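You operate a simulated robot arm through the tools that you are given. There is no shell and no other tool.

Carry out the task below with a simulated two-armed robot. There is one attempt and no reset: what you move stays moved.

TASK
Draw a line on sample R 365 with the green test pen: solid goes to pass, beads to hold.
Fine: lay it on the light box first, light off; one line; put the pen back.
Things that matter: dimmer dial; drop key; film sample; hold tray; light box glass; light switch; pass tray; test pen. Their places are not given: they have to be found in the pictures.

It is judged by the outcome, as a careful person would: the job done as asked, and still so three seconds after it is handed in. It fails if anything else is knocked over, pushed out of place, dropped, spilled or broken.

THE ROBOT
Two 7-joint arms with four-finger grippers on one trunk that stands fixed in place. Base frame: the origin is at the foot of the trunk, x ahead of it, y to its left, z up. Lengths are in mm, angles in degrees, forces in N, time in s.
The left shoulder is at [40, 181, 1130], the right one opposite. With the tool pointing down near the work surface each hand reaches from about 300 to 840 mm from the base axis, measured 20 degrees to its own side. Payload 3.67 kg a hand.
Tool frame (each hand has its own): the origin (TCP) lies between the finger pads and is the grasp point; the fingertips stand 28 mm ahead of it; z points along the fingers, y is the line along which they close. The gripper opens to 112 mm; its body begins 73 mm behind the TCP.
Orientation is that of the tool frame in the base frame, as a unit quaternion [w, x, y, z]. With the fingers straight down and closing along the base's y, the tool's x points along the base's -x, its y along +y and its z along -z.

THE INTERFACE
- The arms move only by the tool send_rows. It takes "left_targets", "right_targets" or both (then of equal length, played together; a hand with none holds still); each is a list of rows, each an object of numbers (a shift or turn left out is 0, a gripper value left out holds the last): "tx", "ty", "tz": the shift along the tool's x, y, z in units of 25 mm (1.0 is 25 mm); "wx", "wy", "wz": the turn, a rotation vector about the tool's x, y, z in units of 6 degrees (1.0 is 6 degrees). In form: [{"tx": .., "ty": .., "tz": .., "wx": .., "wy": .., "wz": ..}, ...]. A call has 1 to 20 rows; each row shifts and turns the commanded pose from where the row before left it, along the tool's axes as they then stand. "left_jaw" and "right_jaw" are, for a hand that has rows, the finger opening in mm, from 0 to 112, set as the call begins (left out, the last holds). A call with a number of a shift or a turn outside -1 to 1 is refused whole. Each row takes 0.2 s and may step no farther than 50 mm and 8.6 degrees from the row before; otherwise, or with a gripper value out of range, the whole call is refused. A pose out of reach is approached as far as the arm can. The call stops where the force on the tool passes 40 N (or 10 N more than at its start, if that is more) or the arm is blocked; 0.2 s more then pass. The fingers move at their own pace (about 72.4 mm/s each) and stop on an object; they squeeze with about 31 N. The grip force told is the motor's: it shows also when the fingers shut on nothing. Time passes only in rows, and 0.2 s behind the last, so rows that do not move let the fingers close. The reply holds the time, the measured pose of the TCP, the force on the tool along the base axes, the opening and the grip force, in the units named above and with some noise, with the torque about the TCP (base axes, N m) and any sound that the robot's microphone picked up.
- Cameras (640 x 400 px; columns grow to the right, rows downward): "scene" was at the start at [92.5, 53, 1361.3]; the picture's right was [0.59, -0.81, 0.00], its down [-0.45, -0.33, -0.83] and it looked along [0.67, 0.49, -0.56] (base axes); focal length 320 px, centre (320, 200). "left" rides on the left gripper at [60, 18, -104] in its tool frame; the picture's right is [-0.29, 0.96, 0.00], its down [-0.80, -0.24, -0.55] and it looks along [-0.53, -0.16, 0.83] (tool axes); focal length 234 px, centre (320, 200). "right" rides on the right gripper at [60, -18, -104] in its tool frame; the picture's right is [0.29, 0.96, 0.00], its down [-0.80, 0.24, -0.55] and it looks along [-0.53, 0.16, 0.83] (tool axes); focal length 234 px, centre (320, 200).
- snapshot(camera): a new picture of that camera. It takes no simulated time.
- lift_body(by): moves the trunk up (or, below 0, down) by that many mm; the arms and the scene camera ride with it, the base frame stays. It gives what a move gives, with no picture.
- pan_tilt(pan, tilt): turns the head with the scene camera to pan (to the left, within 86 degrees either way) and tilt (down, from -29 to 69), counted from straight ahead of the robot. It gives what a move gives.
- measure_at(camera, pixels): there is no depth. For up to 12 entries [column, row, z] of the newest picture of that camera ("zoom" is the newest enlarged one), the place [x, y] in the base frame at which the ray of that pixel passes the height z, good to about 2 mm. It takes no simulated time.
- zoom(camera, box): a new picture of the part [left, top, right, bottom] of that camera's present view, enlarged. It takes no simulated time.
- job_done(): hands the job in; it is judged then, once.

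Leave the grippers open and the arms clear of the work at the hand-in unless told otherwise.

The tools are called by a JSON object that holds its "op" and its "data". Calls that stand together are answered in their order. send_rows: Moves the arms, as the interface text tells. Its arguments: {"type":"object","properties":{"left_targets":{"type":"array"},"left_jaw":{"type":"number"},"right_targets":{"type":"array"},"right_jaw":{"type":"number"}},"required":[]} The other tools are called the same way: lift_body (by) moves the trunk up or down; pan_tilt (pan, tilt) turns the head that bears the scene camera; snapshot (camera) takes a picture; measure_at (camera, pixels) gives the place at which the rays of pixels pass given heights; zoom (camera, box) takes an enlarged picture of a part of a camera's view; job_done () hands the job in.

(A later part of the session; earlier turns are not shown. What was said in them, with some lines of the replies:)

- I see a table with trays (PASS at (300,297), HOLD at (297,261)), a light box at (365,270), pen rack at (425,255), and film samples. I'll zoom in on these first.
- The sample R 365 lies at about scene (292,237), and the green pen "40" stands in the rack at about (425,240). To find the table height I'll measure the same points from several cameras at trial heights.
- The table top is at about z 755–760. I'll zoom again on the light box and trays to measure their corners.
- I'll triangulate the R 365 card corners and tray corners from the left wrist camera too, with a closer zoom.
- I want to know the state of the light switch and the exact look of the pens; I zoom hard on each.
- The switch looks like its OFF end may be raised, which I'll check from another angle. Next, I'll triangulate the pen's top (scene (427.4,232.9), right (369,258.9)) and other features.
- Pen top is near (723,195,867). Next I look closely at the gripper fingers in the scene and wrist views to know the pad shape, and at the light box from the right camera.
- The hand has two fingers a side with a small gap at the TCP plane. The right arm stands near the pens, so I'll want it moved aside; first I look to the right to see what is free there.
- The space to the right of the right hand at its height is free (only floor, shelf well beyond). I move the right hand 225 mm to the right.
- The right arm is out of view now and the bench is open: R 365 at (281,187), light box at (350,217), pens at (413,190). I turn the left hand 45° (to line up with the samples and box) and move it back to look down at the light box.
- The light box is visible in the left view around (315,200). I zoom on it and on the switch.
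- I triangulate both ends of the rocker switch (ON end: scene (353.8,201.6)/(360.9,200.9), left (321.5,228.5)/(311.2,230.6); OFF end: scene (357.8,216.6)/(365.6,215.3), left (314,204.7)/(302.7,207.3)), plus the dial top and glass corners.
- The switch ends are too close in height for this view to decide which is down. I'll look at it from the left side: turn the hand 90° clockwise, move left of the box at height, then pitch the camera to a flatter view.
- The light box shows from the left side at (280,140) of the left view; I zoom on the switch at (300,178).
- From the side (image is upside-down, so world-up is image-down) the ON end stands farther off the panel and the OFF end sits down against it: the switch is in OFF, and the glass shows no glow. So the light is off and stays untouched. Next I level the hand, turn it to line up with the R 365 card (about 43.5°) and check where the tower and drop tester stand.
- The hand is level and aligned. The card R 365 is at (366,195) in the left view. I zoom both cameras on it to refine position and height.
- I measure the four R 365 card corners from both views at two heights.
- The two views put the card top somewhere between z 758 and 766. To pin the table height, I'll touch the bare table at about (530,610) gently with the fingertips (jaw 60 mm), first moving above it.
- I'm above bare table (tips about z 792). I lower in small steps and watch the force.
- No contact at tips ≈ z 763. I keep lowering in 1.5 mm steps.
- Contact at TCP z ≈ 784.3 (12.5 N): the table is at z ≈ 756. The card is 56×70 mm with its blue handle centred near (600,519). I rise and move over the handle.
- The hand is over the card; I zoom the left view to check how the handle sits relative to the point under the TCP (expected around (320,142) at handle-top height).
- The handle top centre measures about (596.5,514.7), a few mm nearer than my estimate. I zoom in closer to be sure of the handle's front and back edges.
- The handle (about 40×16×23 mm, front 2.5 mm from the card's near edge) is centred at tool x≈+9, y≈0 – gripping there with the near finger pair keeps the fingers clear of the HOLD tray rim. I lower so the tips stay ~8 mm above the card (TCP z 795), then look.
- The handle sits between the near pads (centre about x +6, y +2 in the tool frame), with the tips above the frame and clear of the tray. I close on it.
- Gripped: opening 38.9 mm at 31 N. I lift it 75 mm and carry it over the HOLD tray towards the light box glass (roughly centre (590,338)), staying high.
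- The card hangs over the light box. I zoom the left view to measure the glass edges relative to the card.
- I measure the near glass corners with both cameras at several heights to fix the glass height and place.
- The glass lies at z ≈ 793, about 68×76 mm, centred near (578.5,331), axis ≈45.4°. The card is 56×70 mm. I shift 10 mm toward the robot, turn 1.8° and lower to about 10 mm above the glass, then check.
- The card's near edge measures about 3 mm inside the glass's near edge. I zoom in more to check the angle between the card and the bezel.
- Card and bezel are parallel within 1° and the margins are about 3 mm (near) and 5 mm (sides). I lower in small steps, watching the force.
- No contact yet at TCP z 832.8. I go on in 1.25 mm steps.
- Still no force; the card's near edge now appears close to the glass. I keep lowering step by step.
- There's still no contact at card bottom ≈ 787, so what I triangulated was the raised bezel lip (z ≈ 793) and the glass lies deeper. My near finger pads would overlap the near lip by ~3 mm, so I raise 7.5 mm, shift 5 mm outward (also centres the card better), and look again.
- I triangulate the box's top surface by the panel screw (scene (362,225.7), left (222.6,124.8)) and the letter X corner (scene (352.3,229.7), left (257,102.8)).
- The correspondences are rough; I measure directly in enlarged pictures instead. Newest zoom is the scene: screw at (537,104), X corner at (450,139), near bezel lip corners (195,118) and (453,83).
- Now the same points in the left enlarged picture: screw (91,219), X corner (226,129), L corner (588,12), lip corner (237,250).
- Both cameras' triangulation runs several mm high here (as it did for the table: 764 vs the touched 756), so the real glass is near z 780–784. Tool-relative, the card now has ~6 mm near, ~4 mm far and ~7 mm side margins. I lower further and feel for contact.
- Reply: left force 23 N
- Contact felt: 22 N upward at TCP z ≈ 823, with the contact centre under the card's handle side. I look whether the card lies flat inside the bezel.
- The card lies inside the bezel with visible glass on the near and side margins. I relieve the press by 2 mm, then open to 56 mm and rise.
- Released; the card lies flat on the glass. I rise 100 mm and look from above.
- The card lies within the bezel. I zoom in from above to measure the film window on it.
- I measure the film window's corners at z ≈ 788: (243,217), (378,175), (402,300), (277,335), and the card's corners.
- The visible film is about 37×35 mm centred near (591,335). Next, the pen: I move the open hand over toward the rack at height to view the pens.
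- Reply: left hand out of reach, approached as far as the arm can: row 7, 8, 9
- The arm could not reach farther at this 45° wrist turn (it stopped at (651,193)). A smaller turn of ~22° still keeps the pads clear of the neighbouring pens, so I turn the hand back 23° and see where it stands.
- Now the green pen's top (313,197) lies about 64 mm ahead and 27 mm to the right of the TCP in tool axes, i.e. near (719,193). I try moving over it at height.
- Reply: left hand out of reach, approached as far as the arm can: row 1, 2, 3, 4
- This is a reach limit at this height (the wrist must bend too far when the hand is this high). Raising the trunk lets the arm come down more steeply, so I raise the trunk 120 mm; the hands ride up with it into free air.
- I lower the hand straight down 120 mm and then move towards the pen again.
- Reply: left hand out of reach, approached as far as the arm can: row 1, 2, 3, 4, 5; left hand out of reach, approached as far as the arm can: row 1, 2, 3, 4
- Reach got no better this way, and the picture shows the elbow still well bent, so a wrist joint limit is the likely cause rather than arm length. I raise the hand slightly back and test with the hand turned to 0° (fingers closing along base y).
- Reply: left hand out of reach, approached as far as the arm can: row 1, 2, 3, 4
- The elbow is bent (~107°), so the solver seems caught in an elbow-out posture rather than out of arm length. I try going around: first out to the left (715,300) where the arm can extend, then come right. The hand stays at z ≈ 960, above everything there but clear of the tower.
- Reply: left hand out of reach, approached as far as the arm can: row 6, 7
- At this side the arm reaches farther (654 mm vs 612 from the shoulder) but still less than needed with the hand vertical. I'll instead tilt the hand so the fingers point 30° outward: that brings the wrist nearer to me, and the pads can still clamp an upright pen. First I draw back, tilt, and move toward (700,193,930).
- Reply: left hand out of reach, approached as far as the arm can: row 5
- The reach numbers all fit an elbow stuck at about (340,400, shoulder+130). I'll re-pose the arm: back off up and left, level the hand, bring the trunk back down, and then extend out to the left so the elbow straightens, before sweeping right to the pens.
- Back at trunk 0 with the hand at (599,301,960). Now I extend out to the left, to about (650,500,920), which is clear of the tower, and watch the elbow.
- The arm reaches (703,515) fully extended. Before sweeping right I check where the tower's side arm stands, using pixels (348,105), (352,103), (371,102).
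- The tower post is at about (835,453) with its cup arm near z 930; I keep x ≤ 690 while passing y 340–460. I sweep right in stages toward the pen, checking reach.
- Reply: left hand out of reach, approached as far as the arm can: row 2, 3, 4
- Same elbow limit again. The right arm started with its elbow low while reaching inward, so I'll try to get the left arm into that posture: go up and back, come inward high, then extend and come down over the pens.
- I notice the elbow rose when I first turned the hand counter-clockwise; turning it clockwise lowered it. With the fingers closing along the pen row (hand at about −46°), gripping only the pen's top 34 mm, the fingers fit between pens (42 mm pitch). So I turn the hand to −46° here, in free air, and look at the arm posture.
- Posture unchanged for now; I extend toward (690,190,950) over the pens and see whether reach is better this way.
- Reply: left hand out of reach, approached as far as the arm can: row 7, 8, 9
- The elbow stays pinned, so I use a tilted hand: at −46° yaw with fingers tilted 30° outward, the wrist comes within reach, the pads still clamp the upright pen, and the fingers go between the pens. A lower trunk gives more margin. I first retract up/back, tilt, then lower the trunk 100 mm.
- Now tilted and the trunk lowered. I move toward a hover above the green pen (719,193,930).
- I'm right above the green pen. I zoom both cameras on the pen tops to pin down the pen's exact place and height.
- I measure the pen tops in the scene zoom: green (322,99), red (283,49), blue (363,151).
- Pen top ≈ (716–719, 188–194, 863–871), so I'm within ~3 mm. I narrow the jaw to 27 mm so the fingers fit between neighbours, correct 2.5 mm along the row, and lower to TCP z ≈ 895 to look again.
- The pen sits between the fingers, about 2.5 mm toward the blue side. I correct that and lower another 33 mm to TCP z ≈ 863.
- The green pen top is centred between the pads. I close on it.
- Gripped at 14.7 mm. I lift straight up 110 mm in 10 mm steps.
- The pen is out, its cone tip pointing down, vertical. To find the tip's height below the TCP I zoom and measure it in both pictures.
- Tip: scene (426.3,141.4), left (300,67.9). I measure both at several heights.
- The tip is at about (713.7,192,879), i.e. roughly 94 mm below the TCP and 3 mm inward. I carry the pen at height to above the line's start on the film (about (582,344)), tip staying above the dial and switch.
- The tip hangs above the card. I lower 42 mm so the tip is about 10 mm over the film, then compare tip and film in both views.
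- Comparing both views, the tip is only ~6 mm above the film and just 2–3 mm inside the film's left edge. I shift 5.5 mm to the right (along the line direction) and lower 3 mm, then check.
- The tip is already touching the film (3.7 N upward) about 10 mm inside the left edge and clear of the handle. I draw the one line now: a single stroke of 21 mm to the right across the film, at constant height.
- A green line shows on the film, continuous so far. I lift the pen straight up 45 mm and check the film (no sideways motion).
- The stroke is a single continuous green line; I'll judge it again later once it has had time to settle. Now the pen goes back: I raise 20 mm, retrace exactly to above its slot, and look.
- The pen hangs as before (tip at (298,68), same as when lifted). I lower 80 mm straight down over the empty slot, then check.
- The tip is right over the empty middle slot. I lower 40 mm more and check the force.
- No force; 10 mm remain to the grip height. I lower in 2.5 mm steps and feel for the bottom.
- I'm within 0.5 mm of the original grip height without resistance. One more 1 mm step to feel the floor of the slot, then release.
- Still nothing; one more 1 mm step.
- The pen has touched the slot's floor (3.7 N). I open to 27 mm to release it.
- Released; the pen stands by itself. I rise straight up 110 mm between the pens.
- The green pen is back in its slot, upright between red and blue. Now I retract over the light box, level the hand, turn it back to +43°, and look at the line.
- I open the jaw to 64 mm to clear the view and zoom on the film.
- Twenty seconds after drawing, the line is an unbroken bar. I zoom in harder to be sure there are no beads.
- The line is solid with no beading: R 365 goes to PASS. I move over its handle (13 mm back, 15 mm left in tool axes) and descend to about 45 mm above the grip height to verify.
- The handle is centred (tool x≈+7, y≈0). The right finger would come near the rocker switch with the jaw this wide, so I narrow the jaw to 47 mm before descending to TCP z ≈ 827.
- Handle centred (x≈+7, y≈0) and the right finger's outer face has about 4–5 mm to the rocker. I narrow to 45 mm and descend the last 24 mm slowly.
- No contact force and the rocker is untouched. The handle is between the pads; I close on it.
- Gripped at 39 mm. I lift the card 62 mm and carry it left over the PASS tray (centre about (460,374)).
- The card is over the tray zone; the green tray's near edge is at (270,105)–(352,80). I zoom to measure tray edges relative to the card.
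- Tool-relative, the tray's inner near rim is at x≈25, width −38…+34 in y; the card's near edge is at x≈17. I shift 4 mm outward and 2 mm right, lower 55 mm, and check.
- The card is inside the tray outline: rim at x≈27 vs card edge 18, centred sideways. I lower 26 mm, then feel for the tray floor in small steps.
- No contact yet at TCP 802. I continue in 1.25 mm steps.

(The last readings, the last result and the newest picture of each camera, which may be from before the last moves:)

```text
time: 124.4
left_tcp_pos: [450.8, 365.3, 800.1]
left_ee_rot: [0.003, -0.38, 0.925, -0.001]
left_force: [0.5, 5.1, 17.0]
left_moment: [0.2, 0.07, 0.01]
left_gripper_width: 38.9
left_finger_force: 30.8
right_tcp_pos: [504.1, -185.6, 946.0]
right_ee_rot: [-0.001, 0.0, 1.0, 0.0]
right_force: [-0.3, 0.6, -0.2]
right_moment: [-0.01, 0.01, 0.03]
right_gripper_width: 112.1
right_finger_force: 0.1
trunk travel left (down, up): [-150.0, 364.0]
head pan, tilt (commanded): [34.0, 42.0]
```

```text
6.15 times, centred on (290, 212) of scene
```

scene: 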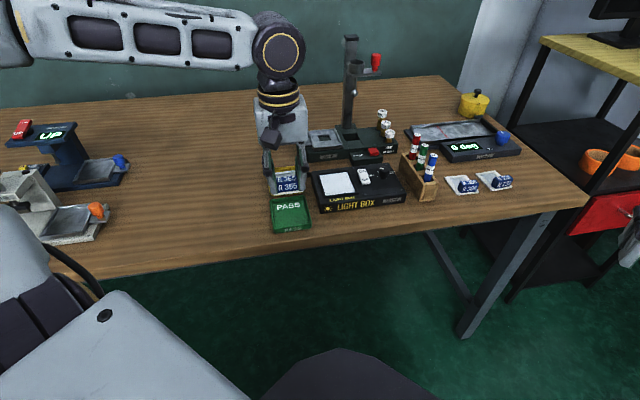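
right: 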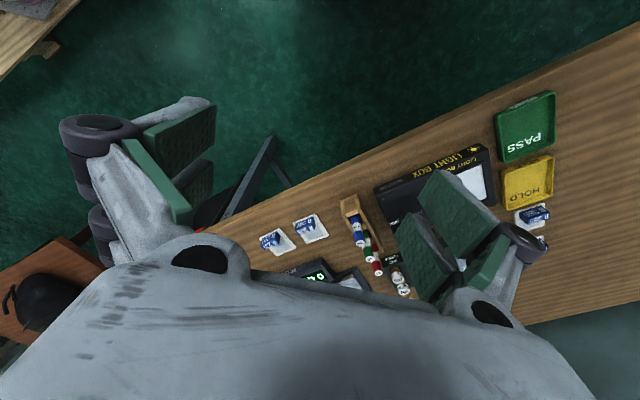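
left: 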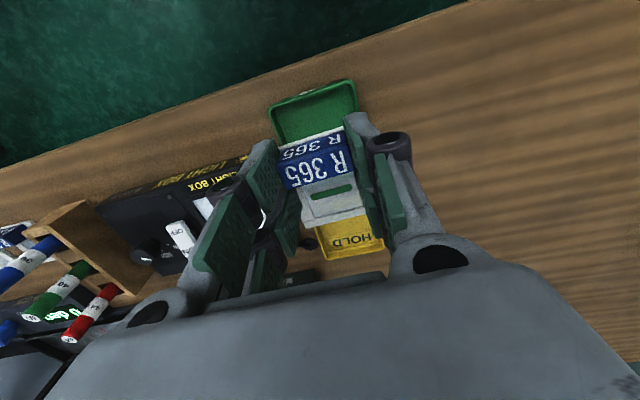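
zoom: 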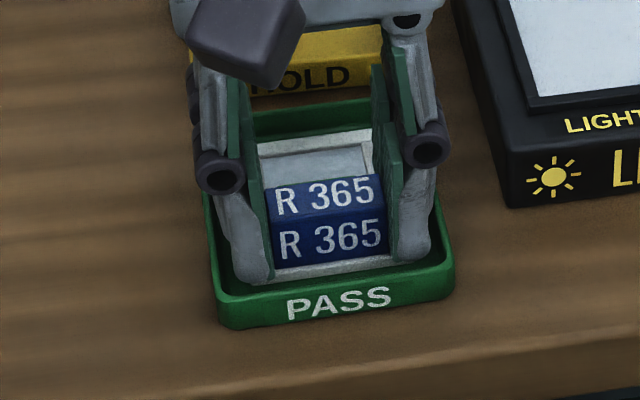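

The card rests on the PASS tray floor (17 N at TCP 800), with green tray visible around it. I relieve 1.5 mm and open just to 44 mm so the fingers stay inside the rim.

{"op": "send_rows", "data": {"left_targets": [{"tz": -0.07}, {}]}}

{"op": "send_rows", "data": {"left_targets": [{}, {}, {}], "left_jaw": 44}}

{"op": "zoom", "data": {"camera": "left", "box": [240, 65, 400, 225]}}

{"op": "zoom", "data": {"camera": "scene", "box": [260, 180, 320, 245]}}

```text
time: 125.0
left_tcp_pos: [450.2, 363.8, 801.4]
left_ee_rot: [0.001, -0.38, 0.925, -0.001]
left_force: [2.2, 1.3, 9.9]
left_moment: [0.01, -0.13, 0.02]
left_gripper_width: 38.8
left_finger_force: 30.4
right_tcp_pos: [504.1, -184.7, 945.7]
right_ee_rot: [0.0, 0.0, 1.0, 0.0]
right_force: [-0.8, 0.5, 0.5]
right_moment: [0.01, 0.01, 0.0]
right_gripper_width: 112.1
right_finger_force: 0.1
trunk travel left (down, up): [-150.0, 364.0]
head pan, tilt (commanded): [34.0, 42.0]
```

```text
time: 125.8
left_tcp_pos: [449.6, 365.0, 801.1]
left_ee_rot: [0.001, -0.38, 0.925, 0.0]
left_force: [-1.3, -0.1, -0.4]
left_moment: [0.01, -0.01, -0.01]
left_gripper_width: 44.1
left_finger_force: 0.1
right_tcp_pos: [505.6, -184.8, 946.3]
right_ee_rot: [-0.001, 0.0, 1.0, -0.001]
right_force: [-0.4, 0.0, -0.3]
right_moment: [0.04, 0.0, 0.0]
right_gripper_width: 112.0
right_finger_force: 0.1
trunk travel left (down, up): [-150.0, 364.0]
head pan, tilt (commanded): [34.0, 42.0]
```

```text
2.50 times, centred on (320, 145) of left
```

zoom: 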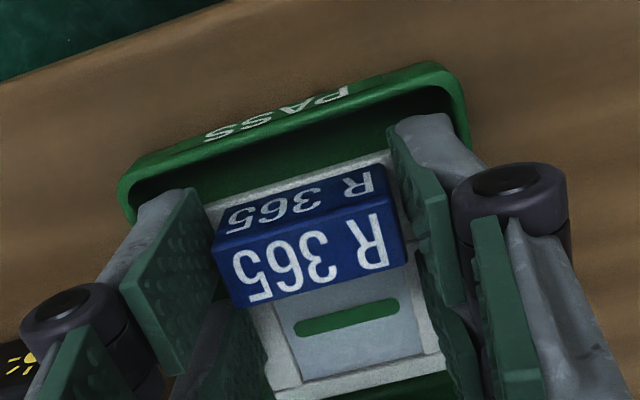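

```text
6.15 times, centred on (290, 212) of scene
```

zoom: 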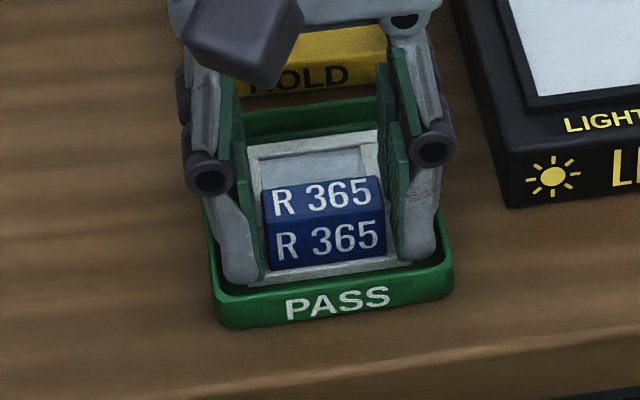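

Released, the card lies flat in the tray. I rise straight up 130 mm, then check.

{"op": "send_rows", "data": {"left_targets": [{"tz": -0.3}, {"tz": -0.5}, {"tz": -0.9}, {"tz": -0.9}, {"tz": -0.9}, {"tz": -0.9}, {"tz": -0.9}]}}

{"op": "snapshot", "data": {"camera": "scene"}}

{"op": "zoom", "data": {"camera": "left", "box": [220, 50, 420, 220]}}

```text
time: 127.4
left_tcp_pos: [450.5, 365.0, 932.7]
left_ee_rot: [0.001, -0.38, 0.925, -0.001]
left_force: [0.6, -0.2, -0.4]
left_moment: [0.03, -0.01, -0.02]
left_gripper_width: 44.0
left_finger_force: 0.1
right_tcp_pos: [504.3, -185.4, 944.7]
right_ee_rot: [0.0, 0.0, 1.0, 0.0]
right_force: [0.4, 0.4, -0.4]
right_moment: [-0.01, 0.01, 0.01]
right_gripper_width: 111.9
right_finger_force: 0.0
trunk travel left (down, up): [-150.0, 364.0]
head pan, tilt (commanded): [34.0, 42.0]
```

```text
taken
```

scene: 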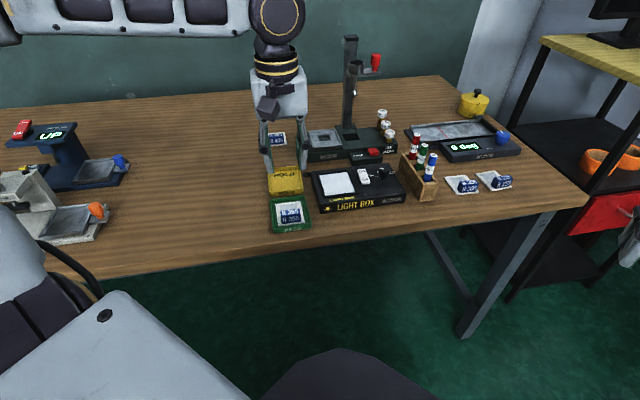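

```text
2.35 times, centred on (320, 135) of left
```

zoom: 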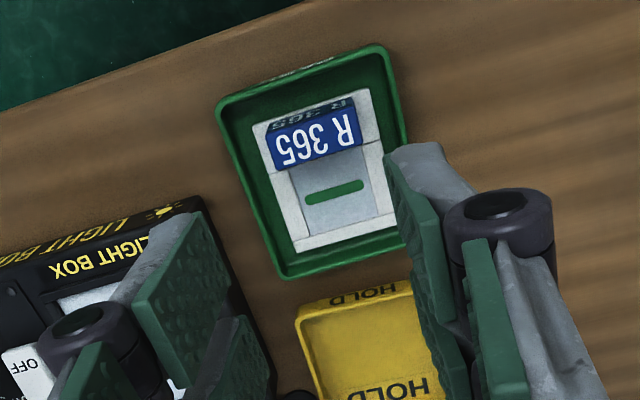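

R 365 lies flat in the PASS tray with its solid line visible; everything else stands in place. I raise the left hand, move it clear to its starting place, and open the gripper.

{"op": "send_rows", "data": {"left_targets": [{"tz": -1}, {"tz": -1}, {"tz": -1}, {"tz": -1}, {"tx": -0.686, "ty": 0.775, "tz": -0.1}, {"tx": -0.686, "ty": 0.775, "tz": -0.1}, {"tx": -0.686, "ty": 0.775, "tz": -0.1}, {"tx": -0.686, "ty": 0.775, "tz": -0.1}, {"tx": -0.686, "ty": 0.775, "tz": -0.1}, {"tx": -0.686, "ty": 0.775, "tz": -0.1}, {"tx": -0.686, "ty": 0.775, "tz": -0.1}, {}]}}

{"op": "lift_body", "data": {"by": 100}}

{"op": "send_rows", "data": {"left_targets": [{}, {}, {}], "left_jaw": 110}}

{"op": "snapshot", "data": {"camera": "scene"}}

```text
time: 130.0
left_tcp_pos: [440.2, 547.6, 1050.5]
left_ee_rot: [0.002, -0.38, 0.925, 0.001]
left_force: [-0.5, -0.3, 0.1]
left_moment: [-0.01, -0.03, -0.04]
left_gripper_width: 43.8
left_finger_force: 0.0
right_tcp_pos: [503.9, -185.6, 945.8]
right_ee_rot: [0.0, 0.0, 1.0, 0.0]
right_force: [0.2, -0.1, 0.1]
right_moment: [-0.02, 0.02, 0.02]
right_gripper_width: 112.0
right_finger_force: 0.1
trunk travel left (down, up): [-150.0, 364.0]
head pan, tilt (commanded): [34.0, 42.0]
```

```text
time: 131.3
left_tcp_pos: [439.8, 547.5, 1150.3]
left_ee_rot: [0.0, -0.38, 0.925, -0.001]
left_force: [0.0, -0.2, -0.4]
left_moment: [-0.04, 0.0, -0.01]
left_gripper_width: 44.1
left_finger_force: 0.2
right_tcp_pos: [505.9, -184.4, 1045.4]
right_ee_rot: [-0.001, 0.0, 1.0, 0.0]
right_force: [0.4, 0.3, 0.2]
right_moment: [0.0, 0.0, 0.01]
right_gripper_width: 112.0
right_finger_force: 0.1
trunk travel left (down, up): [-250.0, 264.0]
head pan, tilt (commanded): [34.0, 42.0]
```

```text
time: 132.1
left_tcp_pos: [439.8, 547.0, 1149.9]
left_ee_rot: [0.0, -0.379, 0.925, 0.0]
left_force: [0.6, 0.9, 0.0]
left_moment: [-0.01, 0.02, 0.01]
left_gripper_width: 109.8
left_finger_force: 0.0
right_tcp_pos: [504.9, -185.5, 1045.4]
right_ee_rot: [0.0, 0.0, 1.0, 0.0]
right_force: [0.1, -0.4, -0.2]
right_moment: [-0.02, 0.01, -0.02]
right_gripper_width: 112.0
right_finger_force: 0.0
trunk travel left (down, up): [-250.0, 264.0]
head pan, tilt (commanded): [34.0, 42.0]
```

```text
taken
```

scene: 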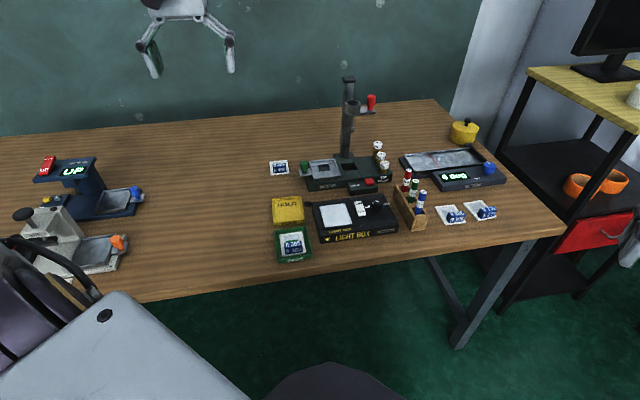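

Both arms are clear and open. A last close look at the tray, the light box and the pens before handing in.

{"op": "zoom", "data": {"camera": "scene", "box": [262, 185, 402, 270]}}

{"op": "zoom", "data": {"camera": "scene", "box": [380, 160, 510, 240]}}

{"op": "zoom", "data": {"camera": "scene", "box": [275, 225, 320, 265]}}

```text
4.57 times, centred on (332, 228) of scene
```

zoom: 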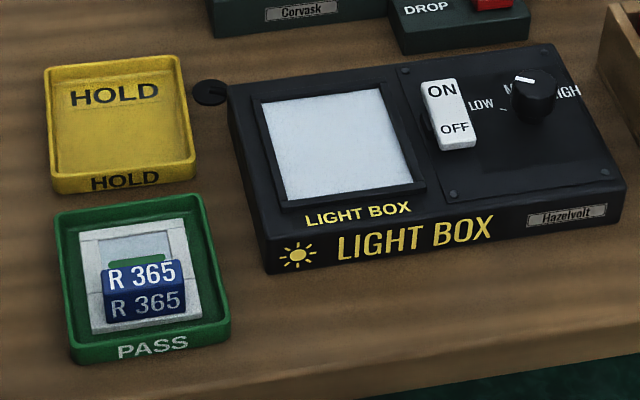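

```text
4.92 times, centred on (445, 200) of scene
```

zoom: 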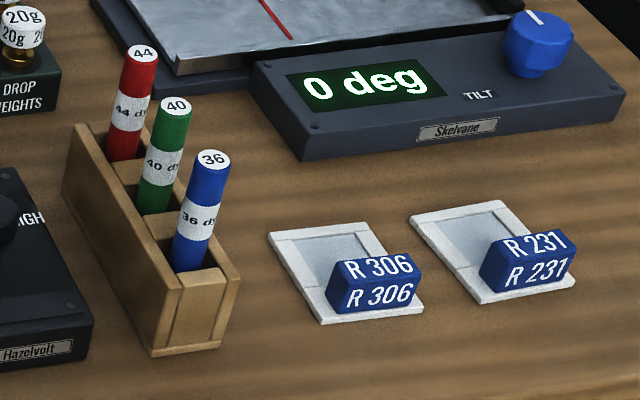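

```text
10.00 times, centred on (298, 245) of scene
```

zoom: 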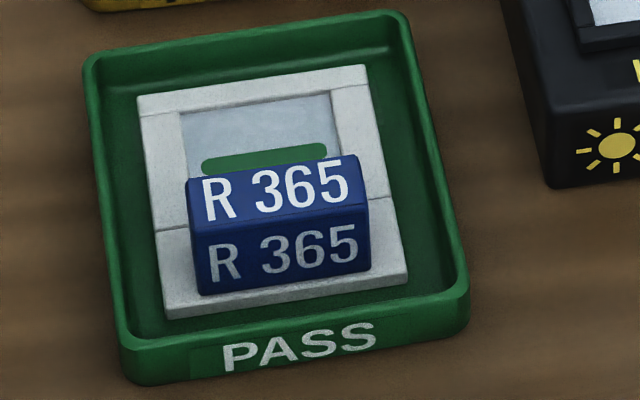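

R 365 lies in the PASS tray with one solid green line. The green pen stands in its slot, the switch is still OFF, and the dial, drop key and other samples haven't moved. I hand the job in.

{"op": "job_done", "data": {}}

```text
The job is handed in.
```

Sample R 365 is in the PASS tray: the green test pen drew one solid line on it, with no beads about 20 seconds later.

- **Light box:** I laid the sample on the glass before drawing. The switch was already at OFF, so I left it alone. I judged that from the rocker's position and the glass showing no glow.
- **Line:** it is a single stroke of about 21 mm across the film.
- **Pen:** it is back in its slot in the rack, upright between the red and blue pens.
- **Everything else:** in the last pictures the dial, the drop key, the HOLD tray and the other samples look unmoved.

Both grippers are open and the arms are clear of the work.
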